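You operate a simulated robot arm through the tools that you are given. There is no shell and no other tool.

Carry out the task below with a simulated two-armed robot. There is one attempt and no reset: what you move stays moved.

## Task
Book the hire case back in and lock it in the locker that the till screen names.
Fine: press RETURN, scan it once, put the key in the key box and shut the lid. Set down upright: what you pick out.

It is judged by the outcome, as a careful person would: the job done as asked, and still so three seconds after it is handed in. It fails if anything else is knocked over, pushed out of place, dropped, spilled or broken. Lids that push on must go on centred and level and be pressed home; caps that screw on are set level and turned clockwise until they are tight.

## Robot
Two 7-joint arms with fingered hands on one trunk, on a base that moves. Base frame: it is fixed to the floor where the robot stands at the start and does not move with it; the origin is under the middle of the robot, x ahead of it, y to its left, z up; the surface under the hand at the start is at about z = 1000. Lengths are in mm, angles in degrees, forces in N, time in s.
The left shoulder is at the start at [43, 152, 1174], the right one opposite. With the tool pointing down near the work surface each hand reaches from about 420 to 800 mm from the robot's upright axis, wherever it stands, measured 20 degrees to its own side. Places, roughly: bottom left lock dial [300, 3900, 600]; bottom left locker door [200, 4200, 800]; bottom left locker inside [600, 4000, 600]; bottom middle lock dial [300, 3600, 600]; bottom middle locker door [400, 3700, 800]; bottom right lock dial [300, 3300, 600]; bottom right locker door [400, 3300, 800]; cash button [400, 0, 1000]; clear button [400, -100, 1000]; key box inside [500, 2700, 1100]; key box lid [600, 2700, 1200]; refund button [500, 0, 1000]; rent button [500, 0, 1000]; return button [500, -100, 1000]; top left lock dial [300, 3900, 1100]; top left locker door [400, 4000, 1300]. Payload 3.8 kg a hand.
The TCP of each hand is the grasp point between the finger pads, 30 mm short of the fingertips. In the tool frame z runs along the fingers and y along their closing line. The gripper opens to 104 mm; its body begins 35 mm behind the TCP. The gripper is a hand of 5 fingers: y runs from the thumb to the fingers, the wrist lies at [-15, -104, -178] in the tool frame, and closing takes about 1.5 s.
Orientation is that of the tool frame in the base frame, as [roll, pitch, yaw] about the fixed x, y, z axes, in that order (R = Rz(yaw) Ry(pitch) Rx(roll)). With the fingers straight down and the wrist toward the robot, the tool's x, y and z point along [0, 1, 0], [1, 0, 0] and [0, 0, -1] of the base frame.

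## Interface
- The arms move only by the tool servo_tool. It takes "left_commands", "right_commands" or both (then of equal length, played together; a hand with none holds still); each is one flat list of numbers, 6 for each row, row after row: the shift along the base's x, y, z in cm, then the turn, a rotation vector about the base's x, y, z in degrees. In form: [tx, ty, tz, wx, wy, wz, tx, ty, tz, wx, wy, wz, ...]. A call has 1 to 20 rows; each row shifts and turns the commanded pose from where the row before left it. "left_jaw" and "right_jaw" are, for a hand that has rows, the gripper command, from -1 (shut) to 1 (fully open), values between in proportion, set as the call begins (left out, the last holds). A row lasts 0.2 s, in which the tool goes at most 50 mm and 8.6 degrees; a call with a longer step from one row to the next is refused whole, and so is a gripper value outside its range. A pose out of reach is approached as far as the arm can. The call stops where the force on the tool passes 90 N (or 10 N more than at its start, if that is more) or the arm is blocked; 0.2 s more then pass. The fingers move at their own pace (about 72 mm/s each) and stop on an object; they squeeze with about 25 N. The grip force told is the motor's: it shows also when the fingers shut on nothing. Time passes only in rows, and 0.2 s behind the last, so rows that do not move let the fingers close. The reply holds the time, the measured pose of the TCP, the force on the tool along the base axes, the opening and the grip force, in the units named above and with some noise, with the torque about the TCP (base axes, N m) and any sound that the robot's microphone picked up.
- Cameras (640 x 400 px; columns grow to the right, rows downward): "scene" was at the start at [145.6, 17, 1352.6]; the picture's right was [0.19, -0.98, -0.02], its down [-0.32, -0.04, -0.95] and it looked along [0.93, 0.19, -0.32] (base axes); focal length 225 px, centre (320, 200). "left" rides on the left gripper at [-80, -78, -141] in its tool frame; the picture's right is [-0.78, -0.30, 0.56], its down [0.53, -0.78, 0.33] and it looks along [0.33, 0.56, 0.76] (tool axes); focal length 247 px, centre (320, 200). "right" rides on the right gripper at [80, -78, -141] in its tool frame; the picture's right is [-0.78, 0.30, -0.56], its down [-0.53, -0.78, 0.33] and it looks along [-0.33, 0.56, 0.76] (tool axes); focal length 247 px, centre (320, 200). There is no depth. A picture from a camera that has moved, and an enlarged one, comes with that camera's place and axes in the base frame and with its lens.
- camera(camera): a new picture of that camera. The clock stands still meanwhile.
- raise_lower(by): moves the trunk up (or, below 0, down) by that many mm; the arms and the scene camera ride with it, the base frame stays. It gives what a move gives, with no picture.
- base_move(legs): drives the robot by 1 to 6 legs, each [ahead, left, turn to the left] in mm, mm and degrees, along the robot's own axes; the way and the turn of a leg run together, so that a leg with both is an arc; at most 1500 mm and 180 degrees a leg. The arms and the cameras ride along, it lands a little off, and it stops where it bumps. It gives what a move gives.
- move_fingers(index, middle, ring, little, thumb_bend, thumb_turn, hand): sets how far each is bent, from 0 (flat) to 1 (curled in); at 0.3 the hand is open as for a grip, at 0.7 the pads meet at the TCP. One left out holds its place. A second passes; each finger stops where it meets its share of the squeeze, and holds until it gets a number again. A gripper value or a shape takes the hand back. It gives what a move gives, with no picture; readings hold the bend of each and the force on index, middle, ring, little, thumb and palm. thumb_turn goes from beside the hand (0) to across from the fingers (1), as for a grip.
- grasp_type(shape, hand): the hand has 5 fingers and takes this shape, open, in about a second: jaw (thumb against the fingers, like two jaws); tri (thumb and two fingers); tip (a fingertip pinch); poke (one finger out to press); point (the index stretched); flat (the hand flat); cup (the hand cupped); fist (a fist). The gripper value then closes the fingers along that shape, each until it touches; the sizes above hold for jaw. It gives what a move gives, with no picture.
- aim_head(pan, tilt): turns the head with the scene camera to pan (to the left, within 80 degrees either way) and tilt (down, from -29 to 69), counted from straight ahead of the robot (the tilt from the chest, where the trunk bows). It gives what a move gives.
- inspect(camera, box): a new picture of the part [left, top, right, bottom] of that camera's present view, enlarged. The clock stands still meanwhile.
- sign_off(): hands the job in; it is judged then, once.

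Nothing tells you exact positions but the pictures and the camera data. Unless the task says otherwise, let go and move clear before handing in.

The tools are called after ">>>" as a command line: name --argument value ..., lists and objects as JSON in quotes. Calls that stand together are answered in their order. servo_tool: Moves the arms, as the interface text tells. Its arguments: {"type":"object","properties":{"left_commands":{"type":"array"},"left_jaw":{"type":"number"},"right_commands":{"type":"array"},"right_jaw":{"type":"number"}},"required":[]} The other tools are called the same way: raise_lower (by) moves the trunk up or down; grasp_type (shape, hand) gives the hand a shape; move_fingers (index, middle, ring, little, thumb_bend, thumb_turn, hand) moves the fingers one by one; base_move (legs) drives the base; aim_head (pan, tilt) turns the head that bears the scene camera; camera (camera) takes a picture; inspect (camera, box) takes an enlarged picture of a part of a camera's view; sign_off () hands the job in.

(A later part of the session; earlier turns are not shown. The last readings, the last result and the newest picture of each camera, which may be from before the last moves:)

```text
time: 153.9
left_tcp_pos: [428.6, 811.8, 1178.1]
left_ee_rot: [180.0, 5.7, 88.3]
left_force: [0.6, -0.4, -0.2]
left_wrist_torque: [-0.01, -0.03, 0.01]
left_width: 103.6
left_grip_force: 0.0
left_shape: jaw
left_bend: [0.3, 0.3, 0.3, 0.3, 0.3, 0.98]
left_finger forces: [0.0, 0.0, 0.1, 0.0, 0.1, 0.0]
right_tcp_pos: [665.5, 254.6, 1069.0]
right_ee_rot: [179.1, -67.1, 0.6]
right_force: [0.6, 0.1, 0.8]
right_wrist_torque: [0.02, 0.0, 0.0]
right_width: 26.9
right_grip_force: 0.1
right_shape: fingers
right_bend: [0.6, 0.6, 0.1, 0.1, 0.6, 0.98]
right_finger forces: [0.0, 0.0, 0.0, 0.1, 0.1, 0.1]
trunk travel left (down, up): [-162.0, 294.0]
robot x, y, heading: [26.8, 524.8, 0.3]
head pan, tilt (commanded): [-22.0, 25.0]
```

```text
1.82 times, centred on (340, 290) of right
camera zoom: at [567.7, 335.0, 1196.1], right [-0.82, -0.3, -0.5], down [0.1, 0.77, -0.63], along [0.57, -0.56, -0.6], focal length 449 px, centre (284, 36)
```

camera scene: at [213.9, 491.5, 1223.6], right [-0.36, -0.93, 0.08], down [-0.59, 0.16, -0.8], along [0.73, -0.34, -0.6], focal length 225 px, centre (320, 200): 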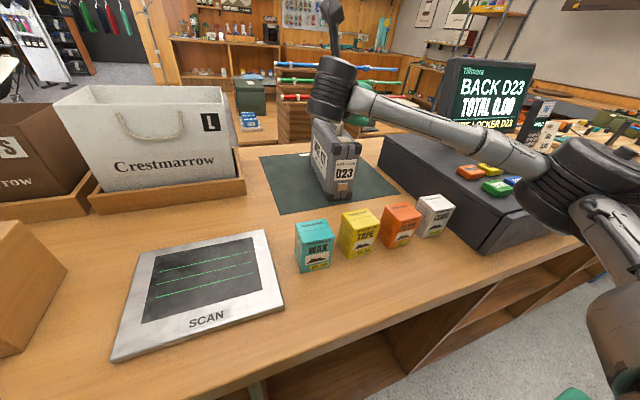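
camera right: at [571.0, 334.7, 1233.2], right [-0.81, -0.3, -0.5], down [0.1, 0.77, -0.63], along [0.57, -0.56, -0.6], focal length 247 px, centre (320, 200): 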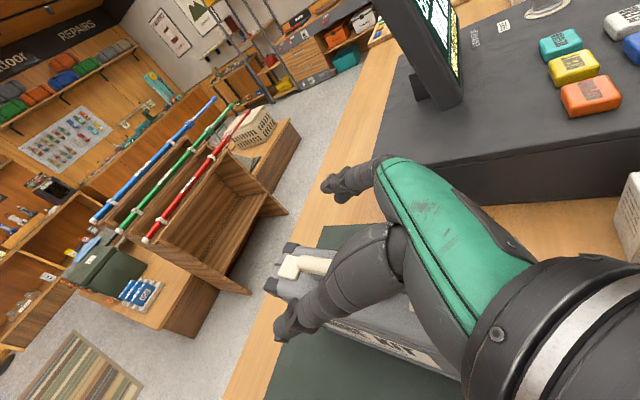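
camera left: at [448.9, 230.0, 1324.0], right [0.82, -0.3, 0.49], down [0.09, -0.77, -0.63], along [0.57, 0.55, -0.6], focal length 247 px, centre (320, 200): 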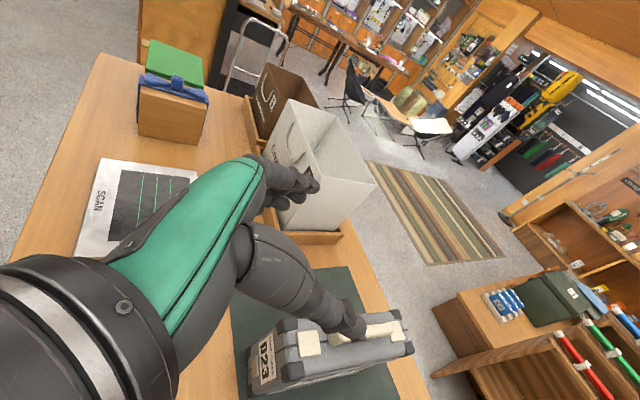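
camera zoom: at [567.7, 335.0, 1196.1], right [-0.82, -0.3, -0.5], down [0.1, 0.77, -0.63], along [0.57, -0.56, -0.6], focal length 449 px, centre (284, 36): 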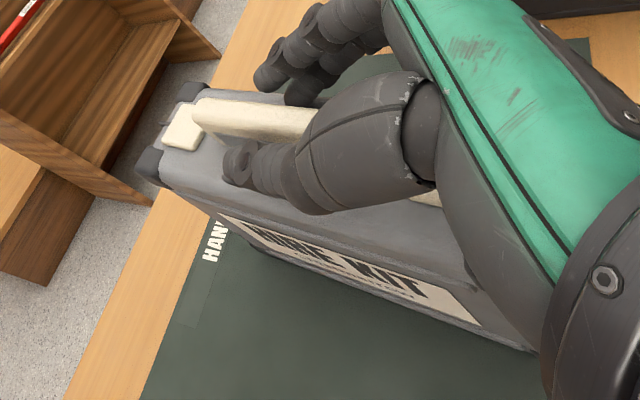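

The digits lie along both sides of the bar with no contact yet. Closing fully now.

>>> move_fingers --hand "right" --index 0.9 --middle 0.9 --thumb_bend 0.9

>>> inspect --camera "right" --box '[200, 180, 480, 400]'

>>> inspect --camera "scene" --box '[270, 60, 430, 210]'

```text
time: 154.9
left_tcp_pos: [429.2, 811.6, 1177.9]
left_ee_rot: [179.9, 5.6, 88.2]
left_force: [-0.2, 0.0, 0.0]
left_wrist_torque: [0.01, 0.02, 0.01]
left_width: 103.7
left_grip_force: 0.1
left_shape: jaw
left_bend: [0.3, 0.3, 0.3, 0.3, 0.3, 0.98]
left_finger forces: [0.0, 0.0, 0.1, 0.0, 0.0, 0.1]
right_tcp_pos: [668.7, 255.7, 1067.4]
right_ee_rot: [179.3, -67.0, 0.4]
right_force: [-0.1, -0.7, -0.1]
right_wrist_torque: [-0.17, 0.15, 0.03]
right_width: 8.3
right_grip_force: 22.3
right_shape: fingers
right_bend: [0.72, 0.64, 0.1, 0.1, 0.68, 0.97]
right_finger forces: [12.1, 9.7, 0.0, 0.6, 21.5, 0.5]
trunk travel left (down, up): [-162.0, 294.0]
robot x, y, heading: [26.8, 527.2, 0.2]
head pan, tilt (commanded): [-22.0, 25.0]
```

```text
1.82 times, centred on (340, 290) of right
camera zoom: at [568.2, 334.6, 1195.5], right [-0.82, -0.3, -0.5], down [0.1, 0.77, -0.63], along [0.57, -0.56, -0.6], focal length 449 px, centre (284, 36)
```

zoom: 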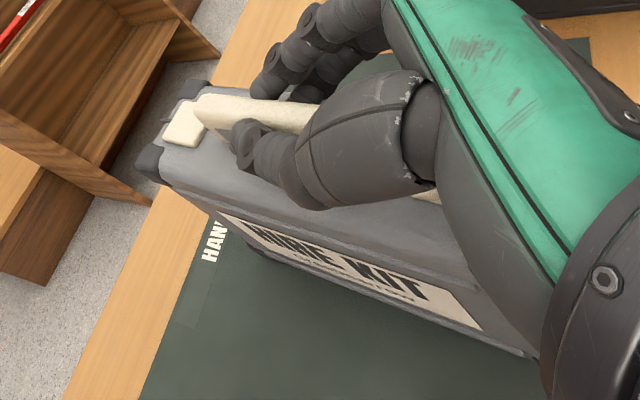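

```text
2.67 times, centred on (350, 135) of scene
camera zoom: at [214.4, 491.0, 1223.4], right [-0.36, -0.93, 0.08], down [-0.59, 0.16, -0.79], along [0.72, -0.34, -0.6], focal length 600 px, centre (240, 373)
```

zoom: 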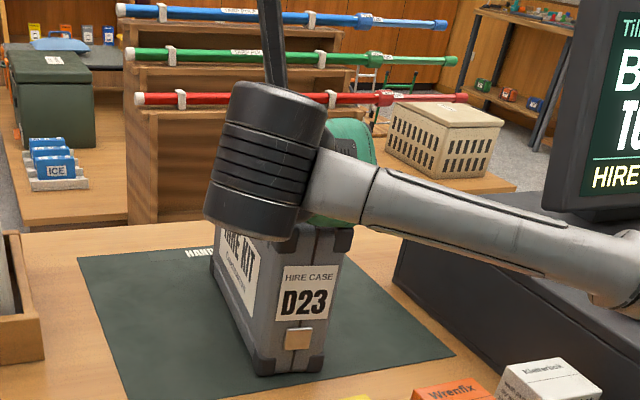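

A firm pinch: thumb 21.5 N against index 12 and middle 9.7 N. Testing with a short lift.

>>> servo_tool --right_commands '[0, 0, 0.5, 0, 0, 0, 0, 0, 0.5, 0, 0, 0, 0, 0, 0.5, 0, 0, 0, 0, 0, 0.5, 0, 0, 0, 0, 0, 0, 0, 0, 0]'

>>> inspect --camera "right" --box '[200, 180, 480, 400]'

>>> inspect --camera "scene" --box '[270, 60, 430, 210]'

```text
time: 156.1
left_tcp_pos: [429.5, 810.4, 1178.6]
left_ee_rot: [-180.0, 5.8, 88.3]
left_force: [0.5, 0.0, 0.7]
left_wrist_torque: [0.02, -0.01, 0.01]
left_width: 104.1
left_grip_force: 0.0
left_shape: jaw
left_bend: [0.3, 0.3, 0.3, 0.3, 0.3, 0.98]
left_finger forces: [0.0, 0.0, 0.1, 0.1, 0.0, 0.0]
right_tcp_pos: [666.1, 254.9, 1088.2]
right_ee_rot: [179.1, -67.1, 0.8]
right_force: [-0.6, 0.0, -5.4]
right_wrist_torque: [-0.08, 0.09, 0.01]
right_width: 8.1
right_grip_force: 20.7
right_shape: fingers
right_bend: [0.72, 0.65, 0.1, 0.1, 0.71, 0.96]
right_finger forces: [13.5, 7.8, 0.0, 0.1, 20.2, 0.1]
trunk travel left (down, up): [-162.0, 294.0]
robot x, y, heading: [27.3, 525.5, 0.2]
head pan, tilt (commanded): [-22.0, 25.0]
```

```text
1.82 times, centred on (340, 290) of right
camera zoom: at [568.3, 334.5, 1215.9], right [-0.82, -0.3, -0.5], down [0.1, 0.77, -0.63], along [0.57, -0.56, -0.6], focal length 449 px, centre (284, 36)
```

zoom: 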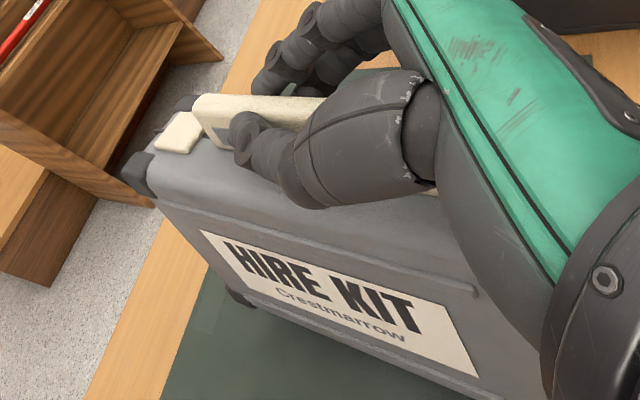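

```text
2.67 times, centred on (350, 135) of scene
camera zoom: at [214.8, 490.9, 1223.4], right [-0.36, -0.93, 0.08], down [-0.59, 0.16, -0.79], along [0.72, -0.34, -0.6], focal length 600 px, centre (240, 373)
```

zoom: 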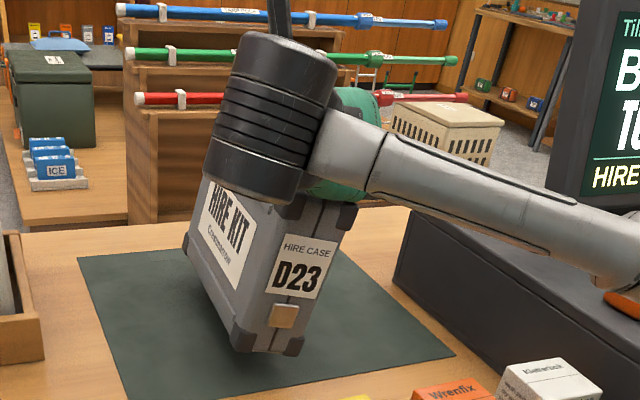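

It lifts cleanly but leans about 12° (bottom towards the left). I'll roll the hand −12° about the forward axis to bring the case upright and see whether the grip holds it so.

>>> servo_tool --right_commands '[0, 0, 0.5, -4, 0, 0, 0, 0, 0.5, -4, 0, 0, 0, 0, 0.5, -4, 0, 0, 0, 0, 0, 0, 0, 0]'

>>> inspect --camera "right" --box '[200, 180, 480, 400]'

>>> inspect --camera "scene" --box '[270, 60, 430, 210]'

```text
time: 157.1
left_tcp_pos: [428.5, 810.9, 1177.7]
left_ee_rot: [179.8, 5.8, 88.3]
left_force: [-0.1, -0.6, 0.9]
left_wrist_torque: [-0.04, 0.0, 0.01]
left_width: 103.9
left_grip_force: 0.1
left_shape: jaw
left_bend: [0.3, 0.3, 0.3, 0.3, 0.3, 0.98]
left_finger forces: [0.1, 0.0, 0.1, 0.0, 0.2, 0.0]
right_tcp_pos: [667.6, 255.8, 1103.2]
right_ee_rot: [150.8, -64.2, 26.6]
right_force: [-0.2, -0.2, -5.6]
right_wrist_torque: [-0.02, 0.1, -0.02]
right_width: 8.3
right_grip_force: 20.6
right_shape: fingers
right_bend: [0.72, 0.72, 0.1, 0.1, 0.71, 0.95]
right_finger forces: [14.2, 6.4, 0.0, 0.0, 20.0, 0.0]
trunk travel left (down, up): [-162.0, 294.0]
robot x, y, heading: [28.2, 527.2, 0.2]
head pan, tilt (commanded): [-22.0, 25.0]
```

```text
1.82 times, centred on (340, 290) of right
camera zoom: at [568.0, 359.0, 1211.6], right [-0.82, -0.39, -0.42], down [0.1, 0.63, -0.77], along [0.57, -0.67, -0.47], focal length 449 px, centre (284, 36)
```

zoom: 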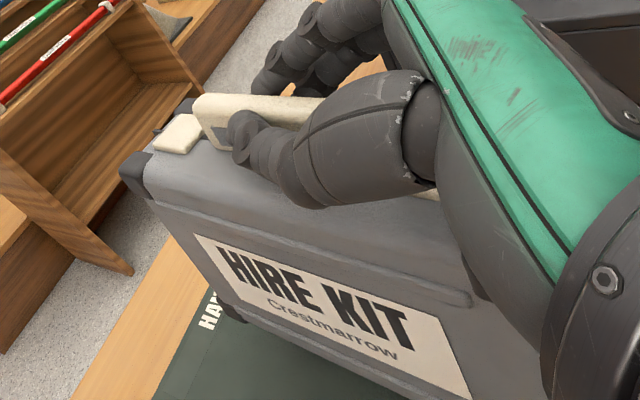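

```text
2.67 times, centred on (350, 135) of scene
camera zoom: at [214.8, 491.0, 1223.4], right [-0.36, -0.93, 0.08], down [-0.59, 0.16, -0.79], along [0.72, -0.34, -0.6], focal length 600 px, centre (240, 373)
```

zoom: 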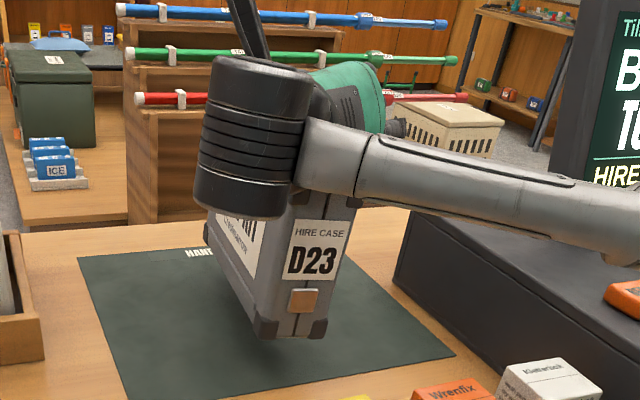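

The case now hangs upright in the grip. I'll raise it with the trunk to clear the boxes, back the base away from the counter, and check the grip again.

>>> raise_lower --by 125

>>> base_move --legs '[[-320, 0, 0]]'

>>> camera --camera "scene"

>>> camera --camera "right"

```text
time: 158.7
left_tcp_pos: [429.8, 811.4, 1302.4]
left_ee_rot: [180.0, 5.7, 88.3]
left_force: [0.4, 0.3, 0.3]
left_wrist_torque: [-0.02, 0.0, 0.0]
left_width: 103.9
left_grip_force: 0.1
left_shape: jaw
left_bend: [0.3, 0.3, 0.3, 0.3, 0.3, 0.98]
left_finger forces: [0.0, 0.0, 0.0, 0.1, 0.0, 0.0]
right_tcp_pos: [667.8, 254.8, 1226.5]
right_ee_rot: [150.9, -64.0, 26.6]
right_force: [0.0, -0.6, -6.1]
right_wrist_torque: [0.0, 0.1, -0.01]
right_width: 8.2
right_grip_force: 20.1
right_shape: fingers
right_bend: [0.72, 0.72, 0.1, 0.1, 0.71, 0.95]
right_finger forces: [13.9, 6.6, 0.0, 0.1, 20.0, 0.0]
trunk travel left (down, up): [-287.0, 169.0]
robot x, y, heading: [25.5, 528.9, 0.1]
head pan, tilt (commanded): [-22.0, 25.0]
```

```text
time: 160.8
left_tcp_pos: [110.0, 809.3, 1302.0]
left_ee_rot: [-179.9, 5.7, 88.2]
left_force: [0.0, 0.2, 0.0]
left_wrist_torque: [-0.02, 0.01, 0.0]
left_width: 103.5
left_grip_force: 0.0
left_shape: jaw
left_bend: [0.3, 0.3, 0.3, 0.3, 0.3, 0.98]
left_finger forces: [0.0, 0.0, 0.0, 0.1, 0.1, 0.0]
right_tcp_pos: [347.9, 254.1, 1227.1]
right_ee_rot: [150.7, -64.1, 26.7]
right_force: [0.1, 0.2, -5.6]
right_wrist_torque: [-0.04, 0.06, -0.01]
right_width: 8.1
right_grip_force: 20.5
right_shape: fingers
right_bend: [0.72, 0.73, 0.1, 0.1, 0.71, 0.95]
right_finger forces: [13.9, 6.7, 0.0, 0.1, 20.1, 0.0]
trunk travel left (down, up): [-287.0, 169.0]
robot x, y, heading: [-288.9, 524.3, 0.3]
head pan, tilt (commanded): [-22.0, 25.0]
```

```text
taken
camera scene: at [-168.8, 489.3, 1374.7], right [-0.37, -0.93, 0.03], down [-0.46, 0.16, -0.87], along [0.81, -0.34, -0.49], focal length 225 px, centre (320, 200)
```

scene: 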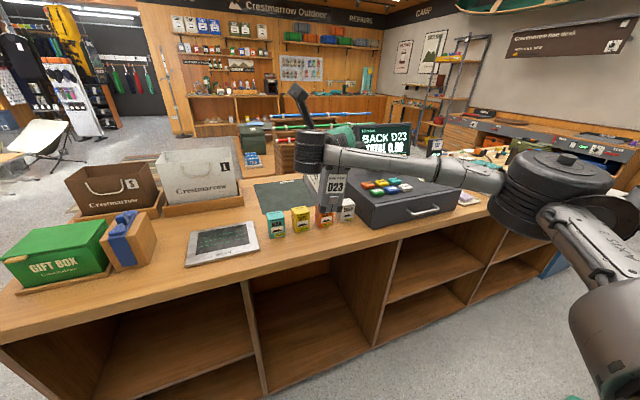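

```text
taken
camera right: at [249.8, 358.2, 1335.8], right [-0.82, -0.39, -0.42], down [0.1, 0.63, -0.77], along [0.57, -0.67, -0.47], focal length 247 px, centre (320, 200)
```

right: 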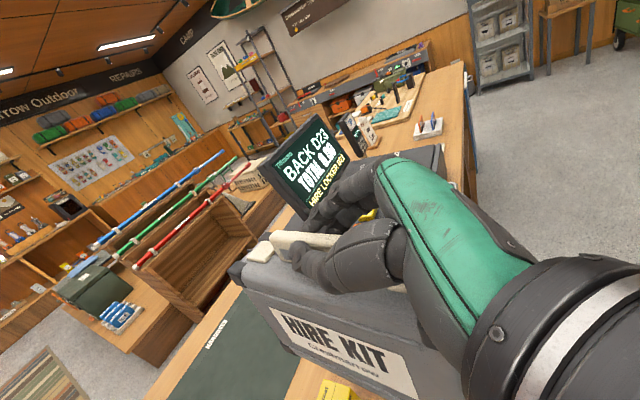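

The grip is steady (forces unchanged). Now I'll turn the hand back to its natural forward pose (+90° yaw), which turns the case sideways, drawing it in towards the robot as it turns.

>>> servo_tool --right_commands '[-1, 1.4, 0, 0, 0, 7.5, -1, 1.4, 0, 0, 0, 7.5, -1, 1.4, 0, 0, 0, 7.5, -1, 1.4, 0, 0, 0, 7.5, -1, 1.4, 0, 0, 0, 7.5, -1, 1.4, 0, 0, 0, 7.5, 0, 0, 0, 0, 0, 0]'

>>> camera --camera "scene"

>>> camera --camera "right"

```text
time: 162.4
left_tcp_pos: [109.7, 809.9, 1302.0]
left_ee_rot: [179.9, 5.6, 88.3]
left_force: [0.8, -0.2, 0.2]
left_wrist_torque: [0.01, -0.03, 0.02]
left_width: 104.0
left_grip_force: 0.1
left_shape: jaw
left_bend: [0.3, 0.3, 0.3, 0.3, 0.3, 0.98]
left_finger forces: [0.0, 0.0, 0.0, 0.1, 0.0, 0.0]
right_tcp_pos: [287.0, 338.9, 1227.2]
right_ee_rot: [151.0, -64.2, 71.6]
right_force: [-0.5, -0.7, -5.1]
right_wrist_torque: [-0.08, 0.04, -0.02]
right_width: 8.3
right_grip_force: 20.4
right_shape: fingers
right_bend: [0.72, 0.73, 0.1, 0.1, 0.71, 0.95]
right_finger forces: [13.9, 6.6, 0.0, 0.0, 20.0, 0.0]
trunk travel left (down, up): [-287.0, 169.0]
robot x, y, heading: [-297.2, 524.7, 0.3]
head pan, tilt (commanded): [-22.0, 25.0]
```

```text
taken
camera scene: at [-170.4, 489.6, 1374.9], right [-0.37, -0.93, 0.03], down [-0.46, 0.16, -0.87], along [0.81, -0.34, -0.49], focal length 225 px, centre (320, 200)
```

scene: 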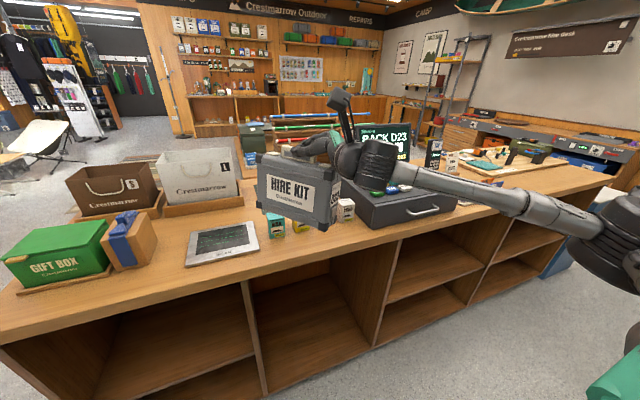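

```text
taken
camera right: at [144.1, 342.0, 1336.6], right [-0.3, -0.86, -0.42], down [-0.37, 0.51, -0.77], along [0.88, -0.07, -0.47], focal length 247 px, centre (320, 200)
```

right: 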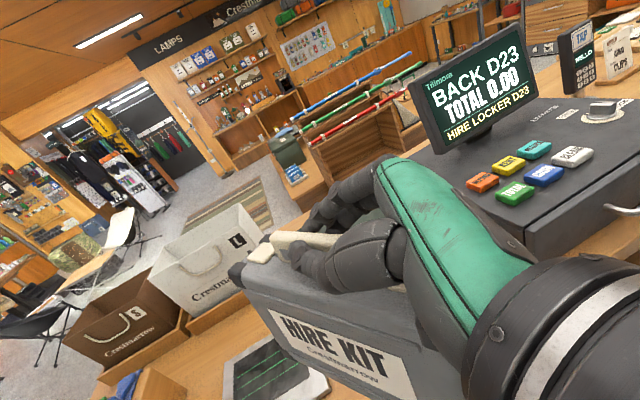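

It turns freely and holds. I'll back off a little more from the counter (well away from the scanner) and finish the turn.

>>> base_move --legs '[[-150, 0, 0]]'

>>> servo_tool --right_commands '[0, 1.2, 0, 0, 0, 7.5, 0, 1.2, 0, 0, 0, 7.5, 0, 1.2, 0, 0, 0, 7.5, 0, 1.2, 0, 0, 0, 7.5, 0, 1.2, 0, 0, 0, 7.5, 0, 1.2, 0, 0, 0, 7.5, 0, 0, 0, 0, 0, 0]'

>>> camera --camera "scene"

>>> camera --camera "right"

```text
time: 163.8
left_tcp_pos: [-38.9, 809.6, 1302.5]
left_ee_rot: [-179.9, 5.7, 88.4]
left_force: [0.5, 0.7, -0.6]
left_wrist_torque: [-0.03, 0.0, 0.0]
left_width: 104.0
left_grip_force: 0.1
left_shape: jaw
left_bend: [0.3, 0.3, 0.3, 0.3, 0.3, 0.98]
left_finger forces: [0.0, 0.1, 0.1, 0.0, 0.1, 0.1]
right_tcp_pos: [139.3, 337.7, 1227.4]
right_ee_rot: [151.2, -64.2, 71.4]
right_force: [0.5, 0.5, -6.0]
right_wrist_torque: [-0.1, 0.01, 0.0]
right_width: 8.2
right_grip_force: 19.5
right_shape: fingers
right_bend: [0.72, 0.73, 0.1, 0.1, 0.71, 0.95]
right_finger forces: [13.9, 6.6, 0.0, 0.0, 19.9, 0.1]
trunk travel left (down, up): [-287.0, 169.0]
robot x, y, heading: [-442.5, 521.1, 0.3]
head pan, tilt (commanded): [-22.0, 25.0]
```

```text
time: 165.4
left_tcp_pos: [-42.5, 809.6, 1302.3]
left_ee_rot: [179.9, 5.6, 88.4]
left_force: [0.7, -0.4, -0.2]
left_wrist_torque: [-0.02, 0.01, -0.02]
left_width: 104.0
left_grip_force: 0.0
left_shape: jaw
left_bend: [0.3, 0.3, 0.3, 0.3, 0.3, 0.98]
left_finger forces: [0.1, 0.0, 0.0, 0.1, 0.0, 0.0]
right_tcp_pos: [137.9, 408.9, 1226.9]
right_ee_rot: [151.0, -64.2, 116.6]
right_force: [0.4, 0.9, -5.0]
right_wrist_torque: [-0.13, -0.03, -0.02]
right_width: 8.0
right_grip_force: 20.3
right_shape: fingers
right_bend: [0.72, 0.73, 0.1, 0.1, 0.72, 0.95]
right_finger forces: [13.8, 6.6, 0.0, 0.0, 19.9, 0.0]
trunk travel left (down, up): [-287.0, 169.0]
robot x, y, heading: [-443.0, 524.9, 0.3]
head pan, tilt (commanded): [-22.0, 25.0]
```

```text
taken
camera scene: at [-320.4, 488.8, 1375.0], right [-0.37, -0.93, 0.03], down [-0.46, 0.16, -0.87], along [0.81, -0.33, -0.49], focal length 225 px, centre (320, 200)
```

scene: 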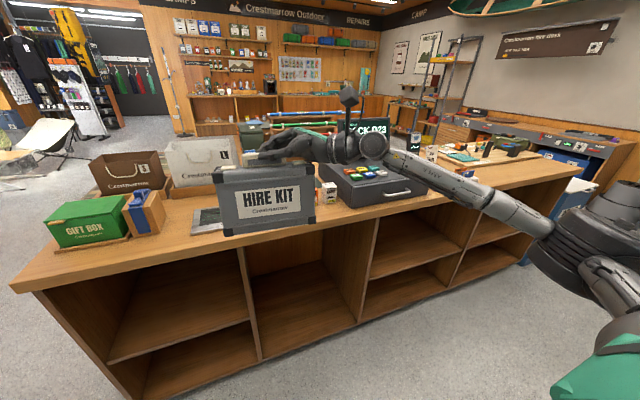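

```text
taken
camera right: at [34.6, 311.5, 1336.3], right [0.4, -0.81, -0.42], down [-0.63, 0.1, -0.77], along [0.67, 0.57, -0.47], focal length 247 px, centre (320, 200)
```

right: 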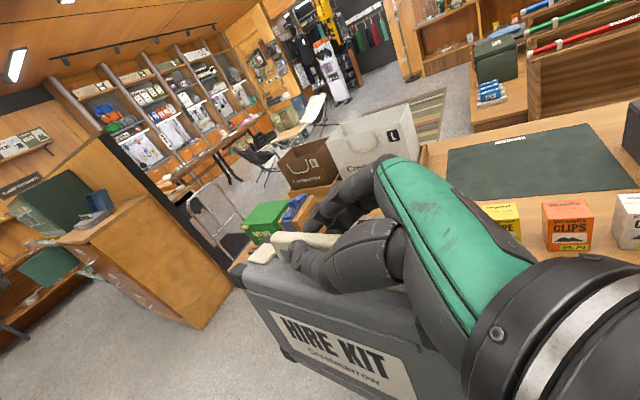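

The case now hangs sideways and upright in front of me. I'll carry it more to my left (so the robot can stand clear of the open door) and tuck the left arm in, before driving to the lockers.

>>> servo_tool --right_commands '[0, 4, 0, 0, 0, 0, 0, 4, 0, 0, 0, 0, 0, 4, 0, 0, 0, 0, 0, 4, 0, 0, 0, 0, 0, 4, 0, 0, 0, 0, 0, 4, 0, 0, 0, 0, 0, 0, 0, 0, 0, 0]' --left_commands '[-1.3, -1.3, 2, 0, 0, 0, -1.3, -1.3, 2, 0, 0, 0, -1.3, -1.3, 2, 0, 0, 0, -1.3, -1.3, 2, 0, 0, 0, -1.3, -1.3, 2, 0, 0, 0, -1.3, -1.3, 2, 0, 0, 0, 0, 0, 0, 0, 0, 0]'

>>> aim_head --pan 10 --tilt 25

>>> camera --camera "scene"

```text
time: 167.0
left_tcp_pos: [-119.9, 730.4, 1422.2]
left_ee_rot: [-179.9, 5.8, 88.3]
left_force: [-0.7, 0.7, -0.2]
left_wrist_torque: [0.0, 0.01, -0.05]
left_width: 103.9
left_grip_force: 0.0
left_shape: jaw
left_bend: [0.3, 0.3, 0.3, 0.3, 0.3, 0.98]
left_finger forces: [0.1, 0.0, 0.0, 0.0, 0.0, 0.0]
right_tcp_pos: [140.1, 649.2, 1226.4]
right_ee_rot: [151.1, -64.2, 116.4]
right_force: [-0.1, -0.2, -5.6]
right_wrist_torque: [-0.14, -0.04, 0.02]
right_width: 8.0
right_grip_force: 20.3
right_shape: fingers
right_bend: [0.72, 0.73, 0.1, 0.1, 0.72, 0.95]
right_finger forces: [13.7, 7.1, 0.0, 0.0, 20.3, 0.0]
trunk travel left (down, up): [-287.0, 169.0]
robot x, y, heading: [-441.6, 524.6, 0.4]
head pan, tilt (commanded): [-22.0, 25.0]
```

```text
time: 168.0
left_tcp_pos: [-120.5, 731.8, 1422.0]
left_ee_rot: [180.0, 5.7, 88.5]
left_force: [-0.1, 0.3, -0.6]
left_wrist_torque: [-0.03, -0.04, 0.01]
left_width: 103.9
left_grip_force: 0.0
left_shape: jaw
left_bend: [0.3, 0.3, 0.3, 0.3, 0.3, 0.98]
left_finger forces: [0.0, 0.1, 0.1, 0.1, 0.0, 0.0]
right_tcp_pos: [139.2, 650.1, 1227.1]
right_ee_rot: [150.8, -64.2, 116.7]
right_force: [-0.6, 0.5, -5.1]
right_wrist_torque: [-0.09, -0.07, 0.01]
right_width: 8.1
right_grip_force: 20.4
right_shape: fingers
right_bend: [0.72, 0.73, 0.1, 0.1, 0.72, 0.95]
right_finger forces: [13.4, 7.2, 0.0, 0.0, 19.9, 0.0]
trunk travel left (down, up): [-287.0, 169.0]
robot x, y, heading: [-442.5, 523.2, 0.5]
head pan, tilt (commanded): [10.0, 25.0]
```

```text
taken
camera scene: at [-315.2, 539.9, 1374.5], right [0.18, -0.98, -0.01], down [-0.48, -0.08, -0.87], along [0.86, 0.16, -0.49], focal length 225 px, centre (320, 200)
```

scene: 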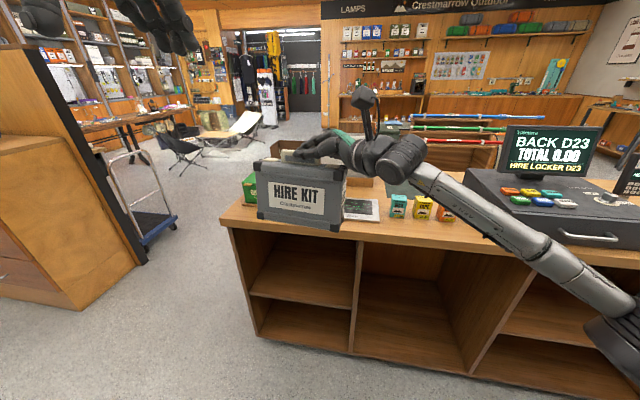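

All clear to travel: the case hangs upright at x≈140, short of the cabinet front (x≈280). Driving along to the lockers.

>>> base_move --legs '[[0, 1100, 0], [0, 1100, 0], [0, 1110, 0]]'

>>> aim_head --pan 12 --tilt 30

>>> camera --camera "scene"

>>> camera --camera "right"

```text
time: 184.2
left_tcp_pos: [-90.4, 4050.2, 1423.9]
left_ee_rot: [-179.9, 5.8, 87.2]
left_force: [-0.7, -0.2, -1.2]
left_wrist_torque: [0.02, -0.01, 0.0]
left_width: 103.7
left_grip_force: 0.0
left_shape: jaw
left_bend: [0.3, 0.3, 0.3, 0.3, 0.3, 0.98]
left_finger forces: [0.0, 0.0, 0.1, 0.1, 0.0, 0.1]
right_tcp_pos: [165.7, 3964.3, 1225.6]
right_ee_rot: [150.9, -64.1, 115.2]
right_force: [-0.2, -0.7, -5.8]
right_wrist_torque: [-0.15, -0.04, -0.02]
right_width: 8.1
right_grip_force: 20.5
right_shape: fingers
right_bend: [0.72, 0.73, 0.1, 0.1, 0.72, 0.95]
right_finger forces: [13.5, 7.4, 0.1, 0.0, 20.1, 0.0]
trunk travel left (down, up): [-287.0, 169.0]
robot x, y, heading: [-420.4, 3850.2, -1.2]
head pan, tilt (commanded): [10.0, 25.0]
```

```text
time: 184.8
left_tcp_pos: [-92.1, 4051.4, 1423.1]
left_ee_rot: [-180.0, 5.6, 87.1]
left_force: [-0.1, 0.2, 0.1]
left_wrist_torque: [-0.01, 0.0, 0.0]
left_width: 103.6
left_grip_force: 0.1
left_shape: jaw
left_bend: [0.3, 0.3, 0.3, 0.3, 0.3, 0.98]
left_finger forces: [0.0, 0.1, 0.0, 0.0, 0.1, 0.0]
right_tcp_pos: [165.6, 3962.2, 1224.9]
right_ee_rot: [150.9, -64.2, 115.4]
right_force: [0.5, 0.0, -5.6]
right_wrist_torque: [-0.13, -0.05, -0.02]
right_width: 8.1
right_grip_force: 20.3
right_shape: fingers
right_bend: [0.72, 0.73, 0.1, 0.1, 0.72, 0.95]
right_finger forces: [13.6, 7.3, 0.0, 0.0, 20.0, 0.0]
trunk travel left (down, up): [-287.0, 169.0]
robot x, y, heading: [-418.7, 3845.6, -1.0]
head pan, tilt (commanded): [12.0, 30.0]
```

```text
taken
camera scene: at [-293.4, 3867.1, 1366.8], right [0.19, -0.98, -0.02], down [-0.56, -0.1, -0.83], along [0.81, 0.17, -0.56], focal length 225 px, centre (320, 200)
```

scene: 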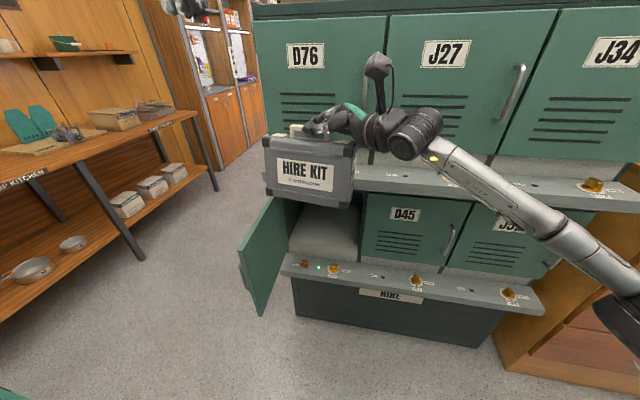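

```text
taken
camera right: at [60.9, 3868.6, 1334.5], right [0.38, -0.82, -0.42], down [-0.63, 0.11, -0.77], along [0.68, 0.56, -0.47], focal length 247 px, centre (320, 200)
```

right: 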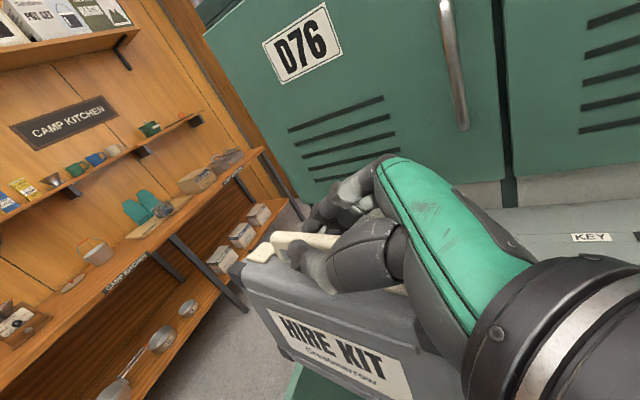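

I'm in front of the lockers with the case above the open one. I'll zoom in to refine the geometry of the opening, the ledge and the door before lowering.

>>> inspect --camera "scene" --box '[220, 120, 420, 320]'

>>> aim_head --pan 25 --tilt 40

>>> camera --camera "scene"

>>> camera --camera "left"

```text
2.00 times, centred on (320, 220) of scene
camera zoom: at [-293.4, 3867.1, 1366.8], right [0.19, -0.98, -0.02], down [-0.56, -0.1, -0.83], along [0.81, 0.17, -0.56], focal length 450 px, centre (320, 160)
```

zoom: 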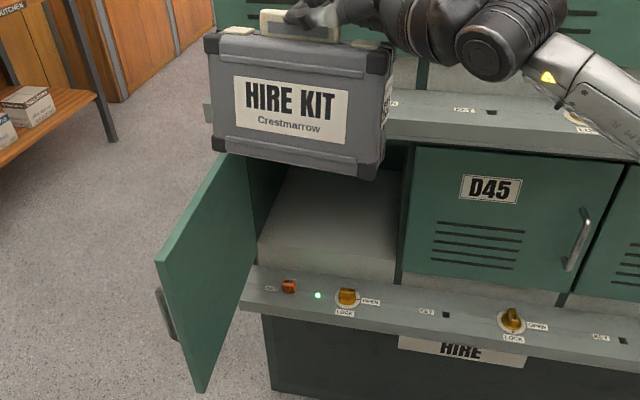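

```text
time: 185.6
left_tcp_pos: [-91.7, 4052.0, 1422.0]
left_ee_rot: [179.9, 5.7, 87.0]
left_force: [-0.3, -0.2, -0.1]
left_wrist_torque: [-0.04, -0.02, 0.01]
left_width: 103.7
left_grip_force: 0.0
left_shape: jaw
left_bend: [0.3, 0.3, 0.3, 0.3, 0.3, 0.98]
left_finger forces: [0.0, 0.1, 0.1, 0.0, 0.0, 0.0]
right_tcp_pos: [166.4, 3963.9, 1225.9]
right_ee_rot: [151.0, -64.1, 115.3]
right_force: [0.2, -0.8, -6.0]
right_wrist_torque: [-0.08, -0.08, -0.02]
right_width: 8.1
right_grip_force: 20.1
right_shape: fingers
right_bend: [0.72, 0.73, 0.1, 0.1, 0.72, 0.95]
right_finger forces: [13.4, 7.2, 0.0, 0.1, 20.2, 0.0]
trunk travel left (down, up): [-287.0, 169.0]
robot x, y, heading: [-419.6, 3853.9, -0.8]
head pan, tilt (commanded): [25.0, 40.0]
```

```text
taken
camera scene: at [-305.7, 3884.4, 1352.4], right [0.41, -0.91, -0.03], down [-0.64, -0.26, -0.72], along [0.65, 0.31, -0.69], focal length 225 px, centre (320, 200)
```

scene: 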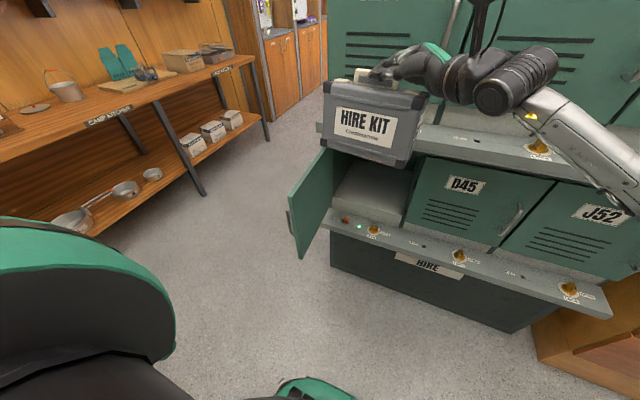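

```text
taken
camera left: at [-171.4, 3990.2, 1571.8], right [-0.34, -0.81, -0.48], down [-0.75, 0.54, -0.38], along [0.57, 0.23, -0.79], focal length 247 px, centre (320, 200)
```

left: 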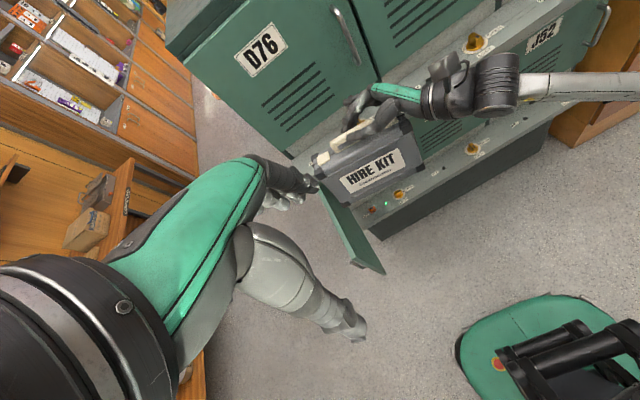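

>>> inspect --camera "scene" --box '[310, 150, 430, 240]'

>>> inspect --camera "left" --box '[280, 60, 520, 260]'

```text
4.44 times, centred on (370, 195) of scene
camera zoom: at [-305.7, 3884.4, 1352.4], right [0.41, -0.91, -0.03], down [-0.64, -0.26, -0.72], along [0.65, 0.31, -0.69], focal length 1000 px, centre (98, 222)
```

zoom: 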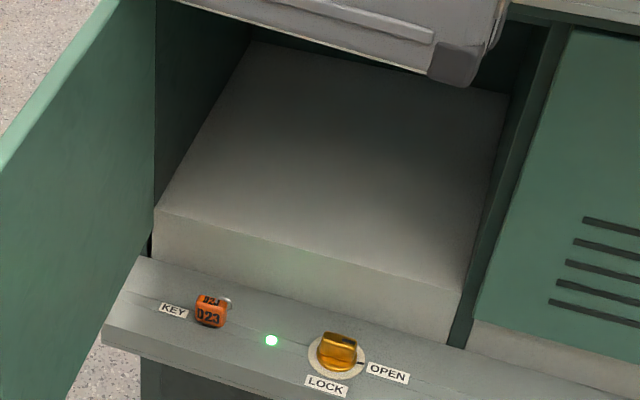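

```text
2.00 times, centred on (400, 160) of left
camera zoom: at [-171.4, 3990.2, 1571.8], right [-0.34, -0.81, -0.48], down [-0.75, 0.54, -0.38], along [0.57, 0.23, -0.79], focal length 494 px, centre (160, 280)
```

zoom: 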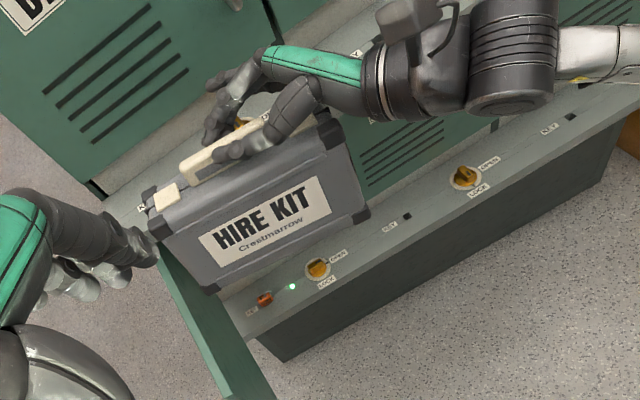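

>>> inspect --camera "left" --box '[340, 110, 470, 220]'

>>> inspect --camera "scene" --box '[310, 60, 440, 180]'

```text
3.64 times, centred on (405, 165) of left
camera zoom: at [-171.4, 3990.2, 1571.8], right [-0.34, -0.81, -0.48], down [-0.75, 0.54, -0.38], along [0.57, 0.23, -0.79], focal length 898 px, centre (11, 327)
```

zoom: 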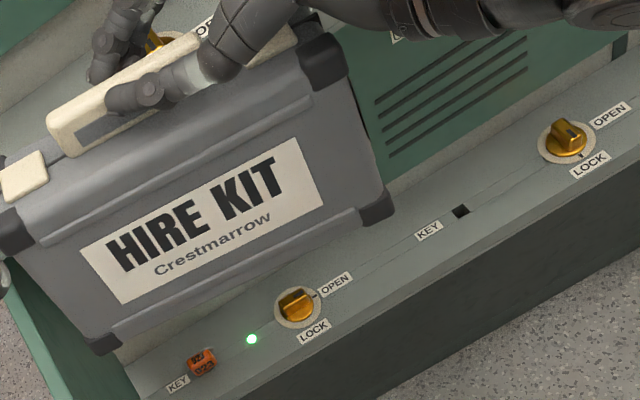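

```text
3.33 times, centred on (375, 120) of scene
camera zoom: at [-305.7, 3884.4, 1352.4], right [0.41, -0.91, -0.03], down [-0.64, -0.26, -0.72], along [0.65, 0.31, -0.69], focal length 750 px, centre (137, 467)
```

zoom: 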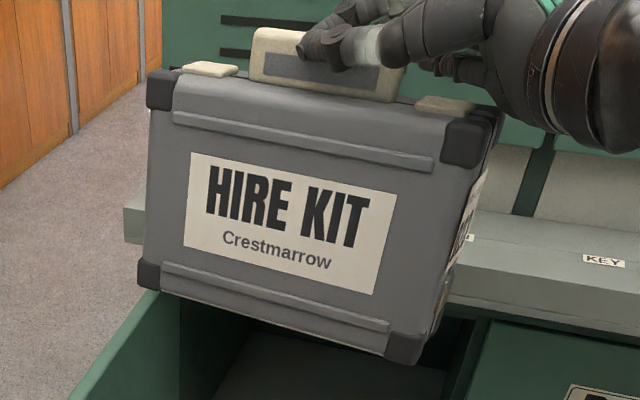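

Triangulating the case corners, it hangs upright but is yawed about 12° and its right end is some 4° high. I'll correct both with the hand, then re-measure.

>>> servo_tool --right_commands '[0, 0, 0, 2, 0, 6, 0, 0, 0, 2, 0, 6, 0, 0, 0, 0, 0, 0]'

>>> inspect --camera "left" --box '[340, 110, 470, 220]'

>>> inspect --camera "scene" --box '[310, 60, 440, 180]'

```text
time: 186.4
left_tcp_pos: [-91.6, 4051.1, 1423.1]
left_ee_rot: [179.9, 5.7, 87.1]
left_force: [0.2, -0.4, -0.8]
left_wrist_torque: [0.0, -0.03, 0.0]
left_width: 104.0
left_grip_force: 0.0
left_shape: jaw
left_bend: [0.3, 0.3, 0.3, 0.3, 0.3, 0.98]
left_finger forces: [0.0, 0.0, 0.0, 0.0, 0.0, 0.0]
right_tcp_pos: [167.0, 3963.8, 1225.8]
right_ee_rot: [145.3, -67.6, 132.4]
right_force: [0.0, -1.2, -5.6]
right_wrist_torque: [-0.12, -0.09, -0.01]
right_width: 8.3
right_grip_force: 20.2
right_shape: fingers
right_bend: [0.72, 0.73, 0.1, 0.1, 0.72, 0.95]
right_finger forces: [13.4, 7.4, 0.1, 0.0, 20.2, 0.0]
trunk travel left (down, up): [-287.0, 169.0]
robot x, y, heading: [-416.7, 3851.2, -0.6]
head pan, tilt (commanded): [25.0, 40.0]
```

```text
3.64 times, centred on (405, 165) of left
camera zoom: at [-171.7, 3990.4, 1571.8], right [-0.34, -0.81, -0.48], down [-0.75, 0.54, -0.38], along [0.57, 0.23, -0.79], focal length 898 px, centre (11, 327)
```

zoom: 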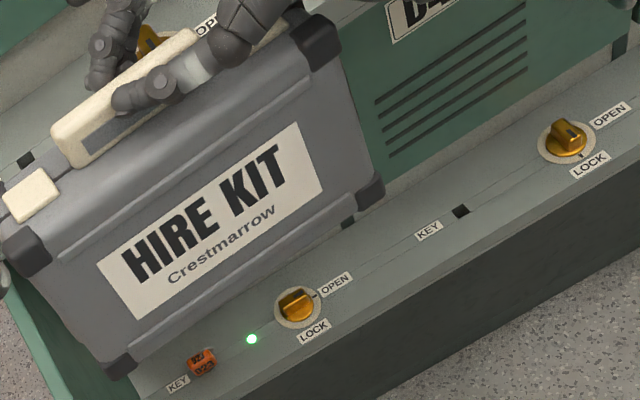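

```text
3.33 times, centred on (375, 120) of scene
camera zoom: at [-305.9, 3884.6, 1352.3], right [0.41, -0.91, -0.03], down [-0.64, -0.26, -0.72], along [0.65, 0.31, -0.69], focal length 750 px, centre (137, 467)
```

zoom: 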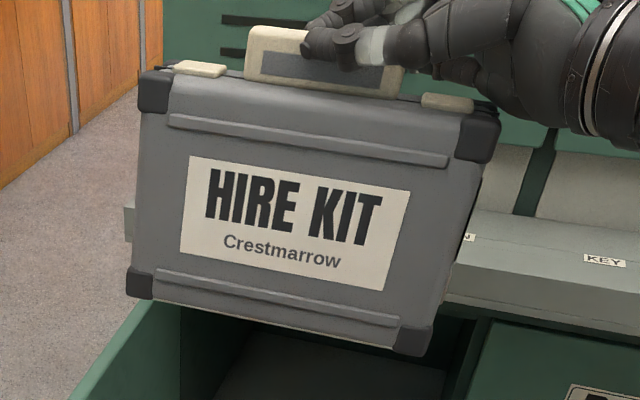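

Now it's within 3° in yaw and pitch, with the bottom leaning about 5° towards me. A last small correction, then I'll lower the trunk.

>>> servo_tool --right_commands '[0, 0, 0, -1, -2.5, -1.5, 0, 0, 0, -1, -2.5, -1, 0, 0, 0, 0, 0, 0]'

>>> raise_lower --by -200

>>> camera --camera "scene"

>>> camera --camera "left"

```text
time: 187.2
left_tcp_pos: [-91.5, 4052.0, 1422.8]
left_ee_rot: [180.0, 5.7, 87.2]
left_force: [0.0, 0.4, -0.1]
left_wrist_torque: [0.01, -0.03, -0.03]
left_width: 104.0
left_grip_force: 0.1
left_shape: jaw
left_bend: [0.3, 0.3, 0.3, 0.3, 0.3, 0.98]
left_finger forces: [0.0, 0.1, 0.0, 0.0, 0.0, 0.0]
right_tcp_pos: [164.8, 3964.0, 1225.9]
right_ee_rot: [140.0, -62.6, 134.8]
right_force: [-0.3, -0.2, -5.5]
right_wrist_torque: [-0.11, -0.02, -0.02]
right_width: 8.3
right_grip_force: 20.1
right_shape: fingers
right_bend: [0.72, 0.73, 0.1, 0.1, 0.72, 0.95]
right_finger forces: [13.8, 6.7, 0.0, 0.1, 20.0, 0.0]
trunk travel left (down, up): [-287.0, 169.0]
robot x, y, heading: [-419.4, 3853.6, -1.0]
head pan, tilt (commanded): [25.0, 40.0]
```

```text
time: 189.4
left_tcp_pos: [-91.4, 4051.4, 1223.4]
left_ee_rot: [180.0, 5.6, 87.1]
left_force: [-0.9, 0.0, 0.6]
left_wrist_torque: [0.02, -0.06, -0.01]
left_width: 103.8
left_grip_force: 0.0
left_shape: jaw
left_bend: [0.3, 0.3, 0.3, 0.3, 0.3, 0.98]
left_finger forces: [0.0, 0.1, 0.0, 0.0, 0.0, 0.1]
right_tcp_pos: [164.5, 3964.0, 1026.6]
right_ee_rot: [140.0, -62.7, 134.6]
right_force: [-0.9, 0.0, -5.6]
right_wrist_torque: [-0.13, -0.02, -0.02]
right_width: 8.3
right_grip_force: 20.4
right_shape: fingers
right_bend: [0.72, 0.73, 0.1, 0.1, 0.72, 0.95]
right_finger forces: [13.7, 6.6, 0.0, 0.0, 20.0, 0.1]
trunk travel left (down, up): [-87.0, 369.0]
robot x, y, heading: [-420.7, 3850.7, -0.9]
head pan, tilt (commanded): [25.0, 40.0]
```

```text
taken
camera scene: at [-195.4, 3882.5, 1097.8], right [0.38, -0.91, -0.15], down [-0.82, -0.26, -0.52], along [0.43, 0.32, -0.84], focal length 225 px, centre (320, 200)
```

scene: 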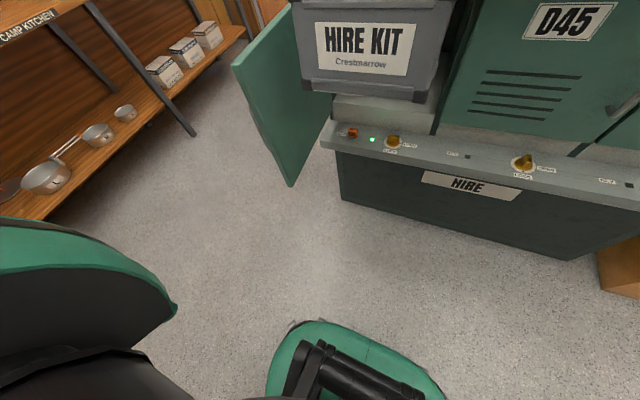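

```text
taken
camera left: at [-172.7, 3990.0, 1372.2], right [-0.34, -0.81, -0.48], down [-0.75, 0.54, -0.39], along [0.57, 0.23, -0.79], focal length 247 px, centre (320, 200)
```

left: 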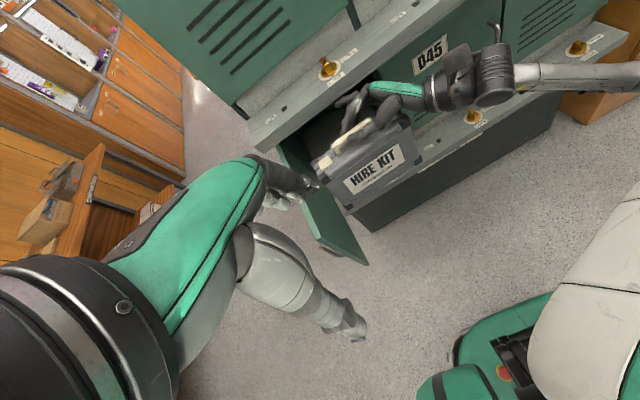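

Lowered 200 mm and holding. I'll lower the rest of the trunk's travel, then look ahead level.

>>> raise_lower --by -85

>>> aim_head --pan 20 --tilt -10

>>> camera --camera "scene"

>>> camera --camera "left"

>>> camera --camera "right"

```text
time: 190.6
left_tcp_pos: [-92.6, 4051.6, 1138.1]
left_ee_rot: [179.9, 5.7, 87.2]
left_force: [-0.1, -0.4, 0.2]
left_wrist_torque: [-0.02, -0.01, 0.01]
left_width: 104.0
left_grip_force: 0.2
left_shape: jaw
left_bend: [0.3, 0.3, 0.3, 0.3, 0.3, 0.98]
left_finger forces: [0.0, 0.0, 0.0, 0.0, 0.0, 0.0]
right_tcp_pos: [165.1, 3963.8, 941.9]
right_ee_rot: [140.0, -62.5, 134.7]
right_force: [-0.4, -0.6, -4.9]
right_wrist_torque: [-0.15, -0.03, 0.0]
right_width: 8.4
right_grip_force: 20.2
right_shape: fingers
right_bend: [0.72, 0.73, 0.1, 0.1, 0.72, 0.95]
right_finger forces: [13.8, 6.5, 0.0, 0.0, 19.9, 0.1]
trunk travel left (down, up): [-2.0, 454.0]
robot x, y, heading: [-415.1, 3851.7, -1.3]
head pan, tilt (commanded): [25.0, 40.0]
```

```text
time: 191.8
left_tcp_pos: [-91.8, 4052.5, 1137.6]
left_ee_rot: [180.0, 5.7, 87.1]
left_force: [0.5, -0.5, 0.3]
left_wrist_torque: [-0.01, 0.01, 0.01]
left_width: 103.8
left_grip_force: 0.1
left_shape: jaw
left_bend: [0.3, 0.3, 0.3, 0.3, 0.3, 0.98]
left_finger forces: [0.0, 0.1, 0.0, 0.0, 0.0, 0.0]
right_tcp_pos: [165.7, 3963.7, 941.5]
right_ee_rot: [140.3, -62.6, 134.5]
right_force: [-0.4, 0.2, -4.9]
right_wrist_torque: [-0.1, -0.04, -0.02]
right_width: 8.4
right_grip_force: 20.2
right_shape: fingers
right_bend: [0.72, 0.73, 0.1, 0.1, 0.72, 0.95]
right_finger forces: [13.7, 6.9, 0.1, 0.1, 19.9, 0.0]
trunk travel left (down, up): [-2.0, 454.0]
robot x, y, heading: [-420.2, 3854.1, -1.1]
head pan, tilt (commanded): [20.0, -10.0]
```

```text
taken
camera scene: at [-90.9, 3873.7, 1029.8], right [0.28, -0.94, -0.17], down [-0.36, 0.06, -0.93], along [0.89, 0.32, -0.32], focal length 225 px, centre (320, 200)
```

scene: 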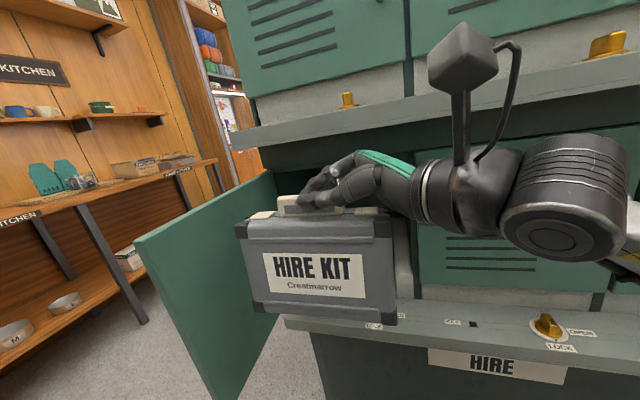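

```text
taken
camera left: at [-171.3, 3990.1, 1286.7], right [-0.34, -0.81, -0.48], down [-0.75, 0.54, -0.38], along [0.57, 0.23, -0.79], focal length 247 px, centre (320, 200)
```

left: 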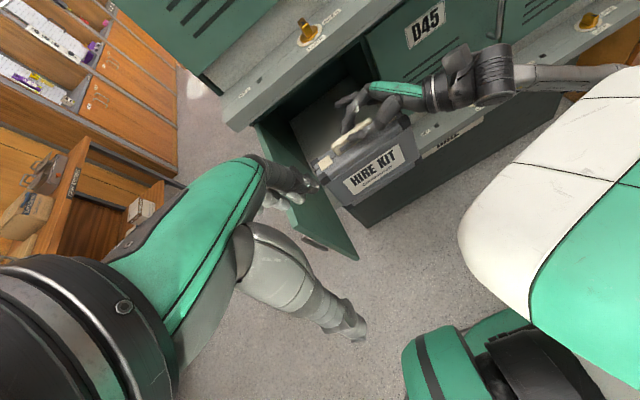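

```text
taken
camera right: at [70.1, 3848.8, 1038.2], right [0.54, -0.74, -0.41], down [-0.57, 0.03, -0.82], along [0.62, 0.68, -0.4], focal length 247 px, centre (320, 200)
```

right: 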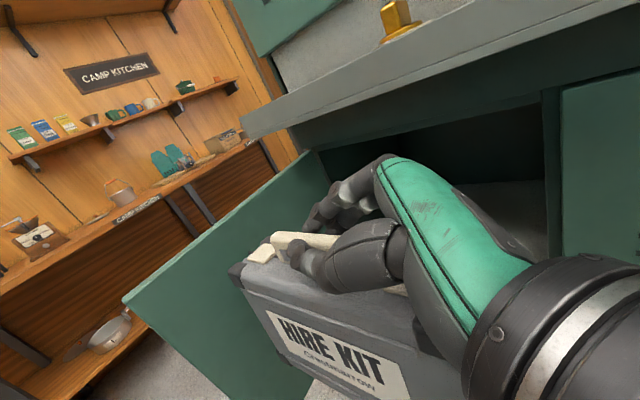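

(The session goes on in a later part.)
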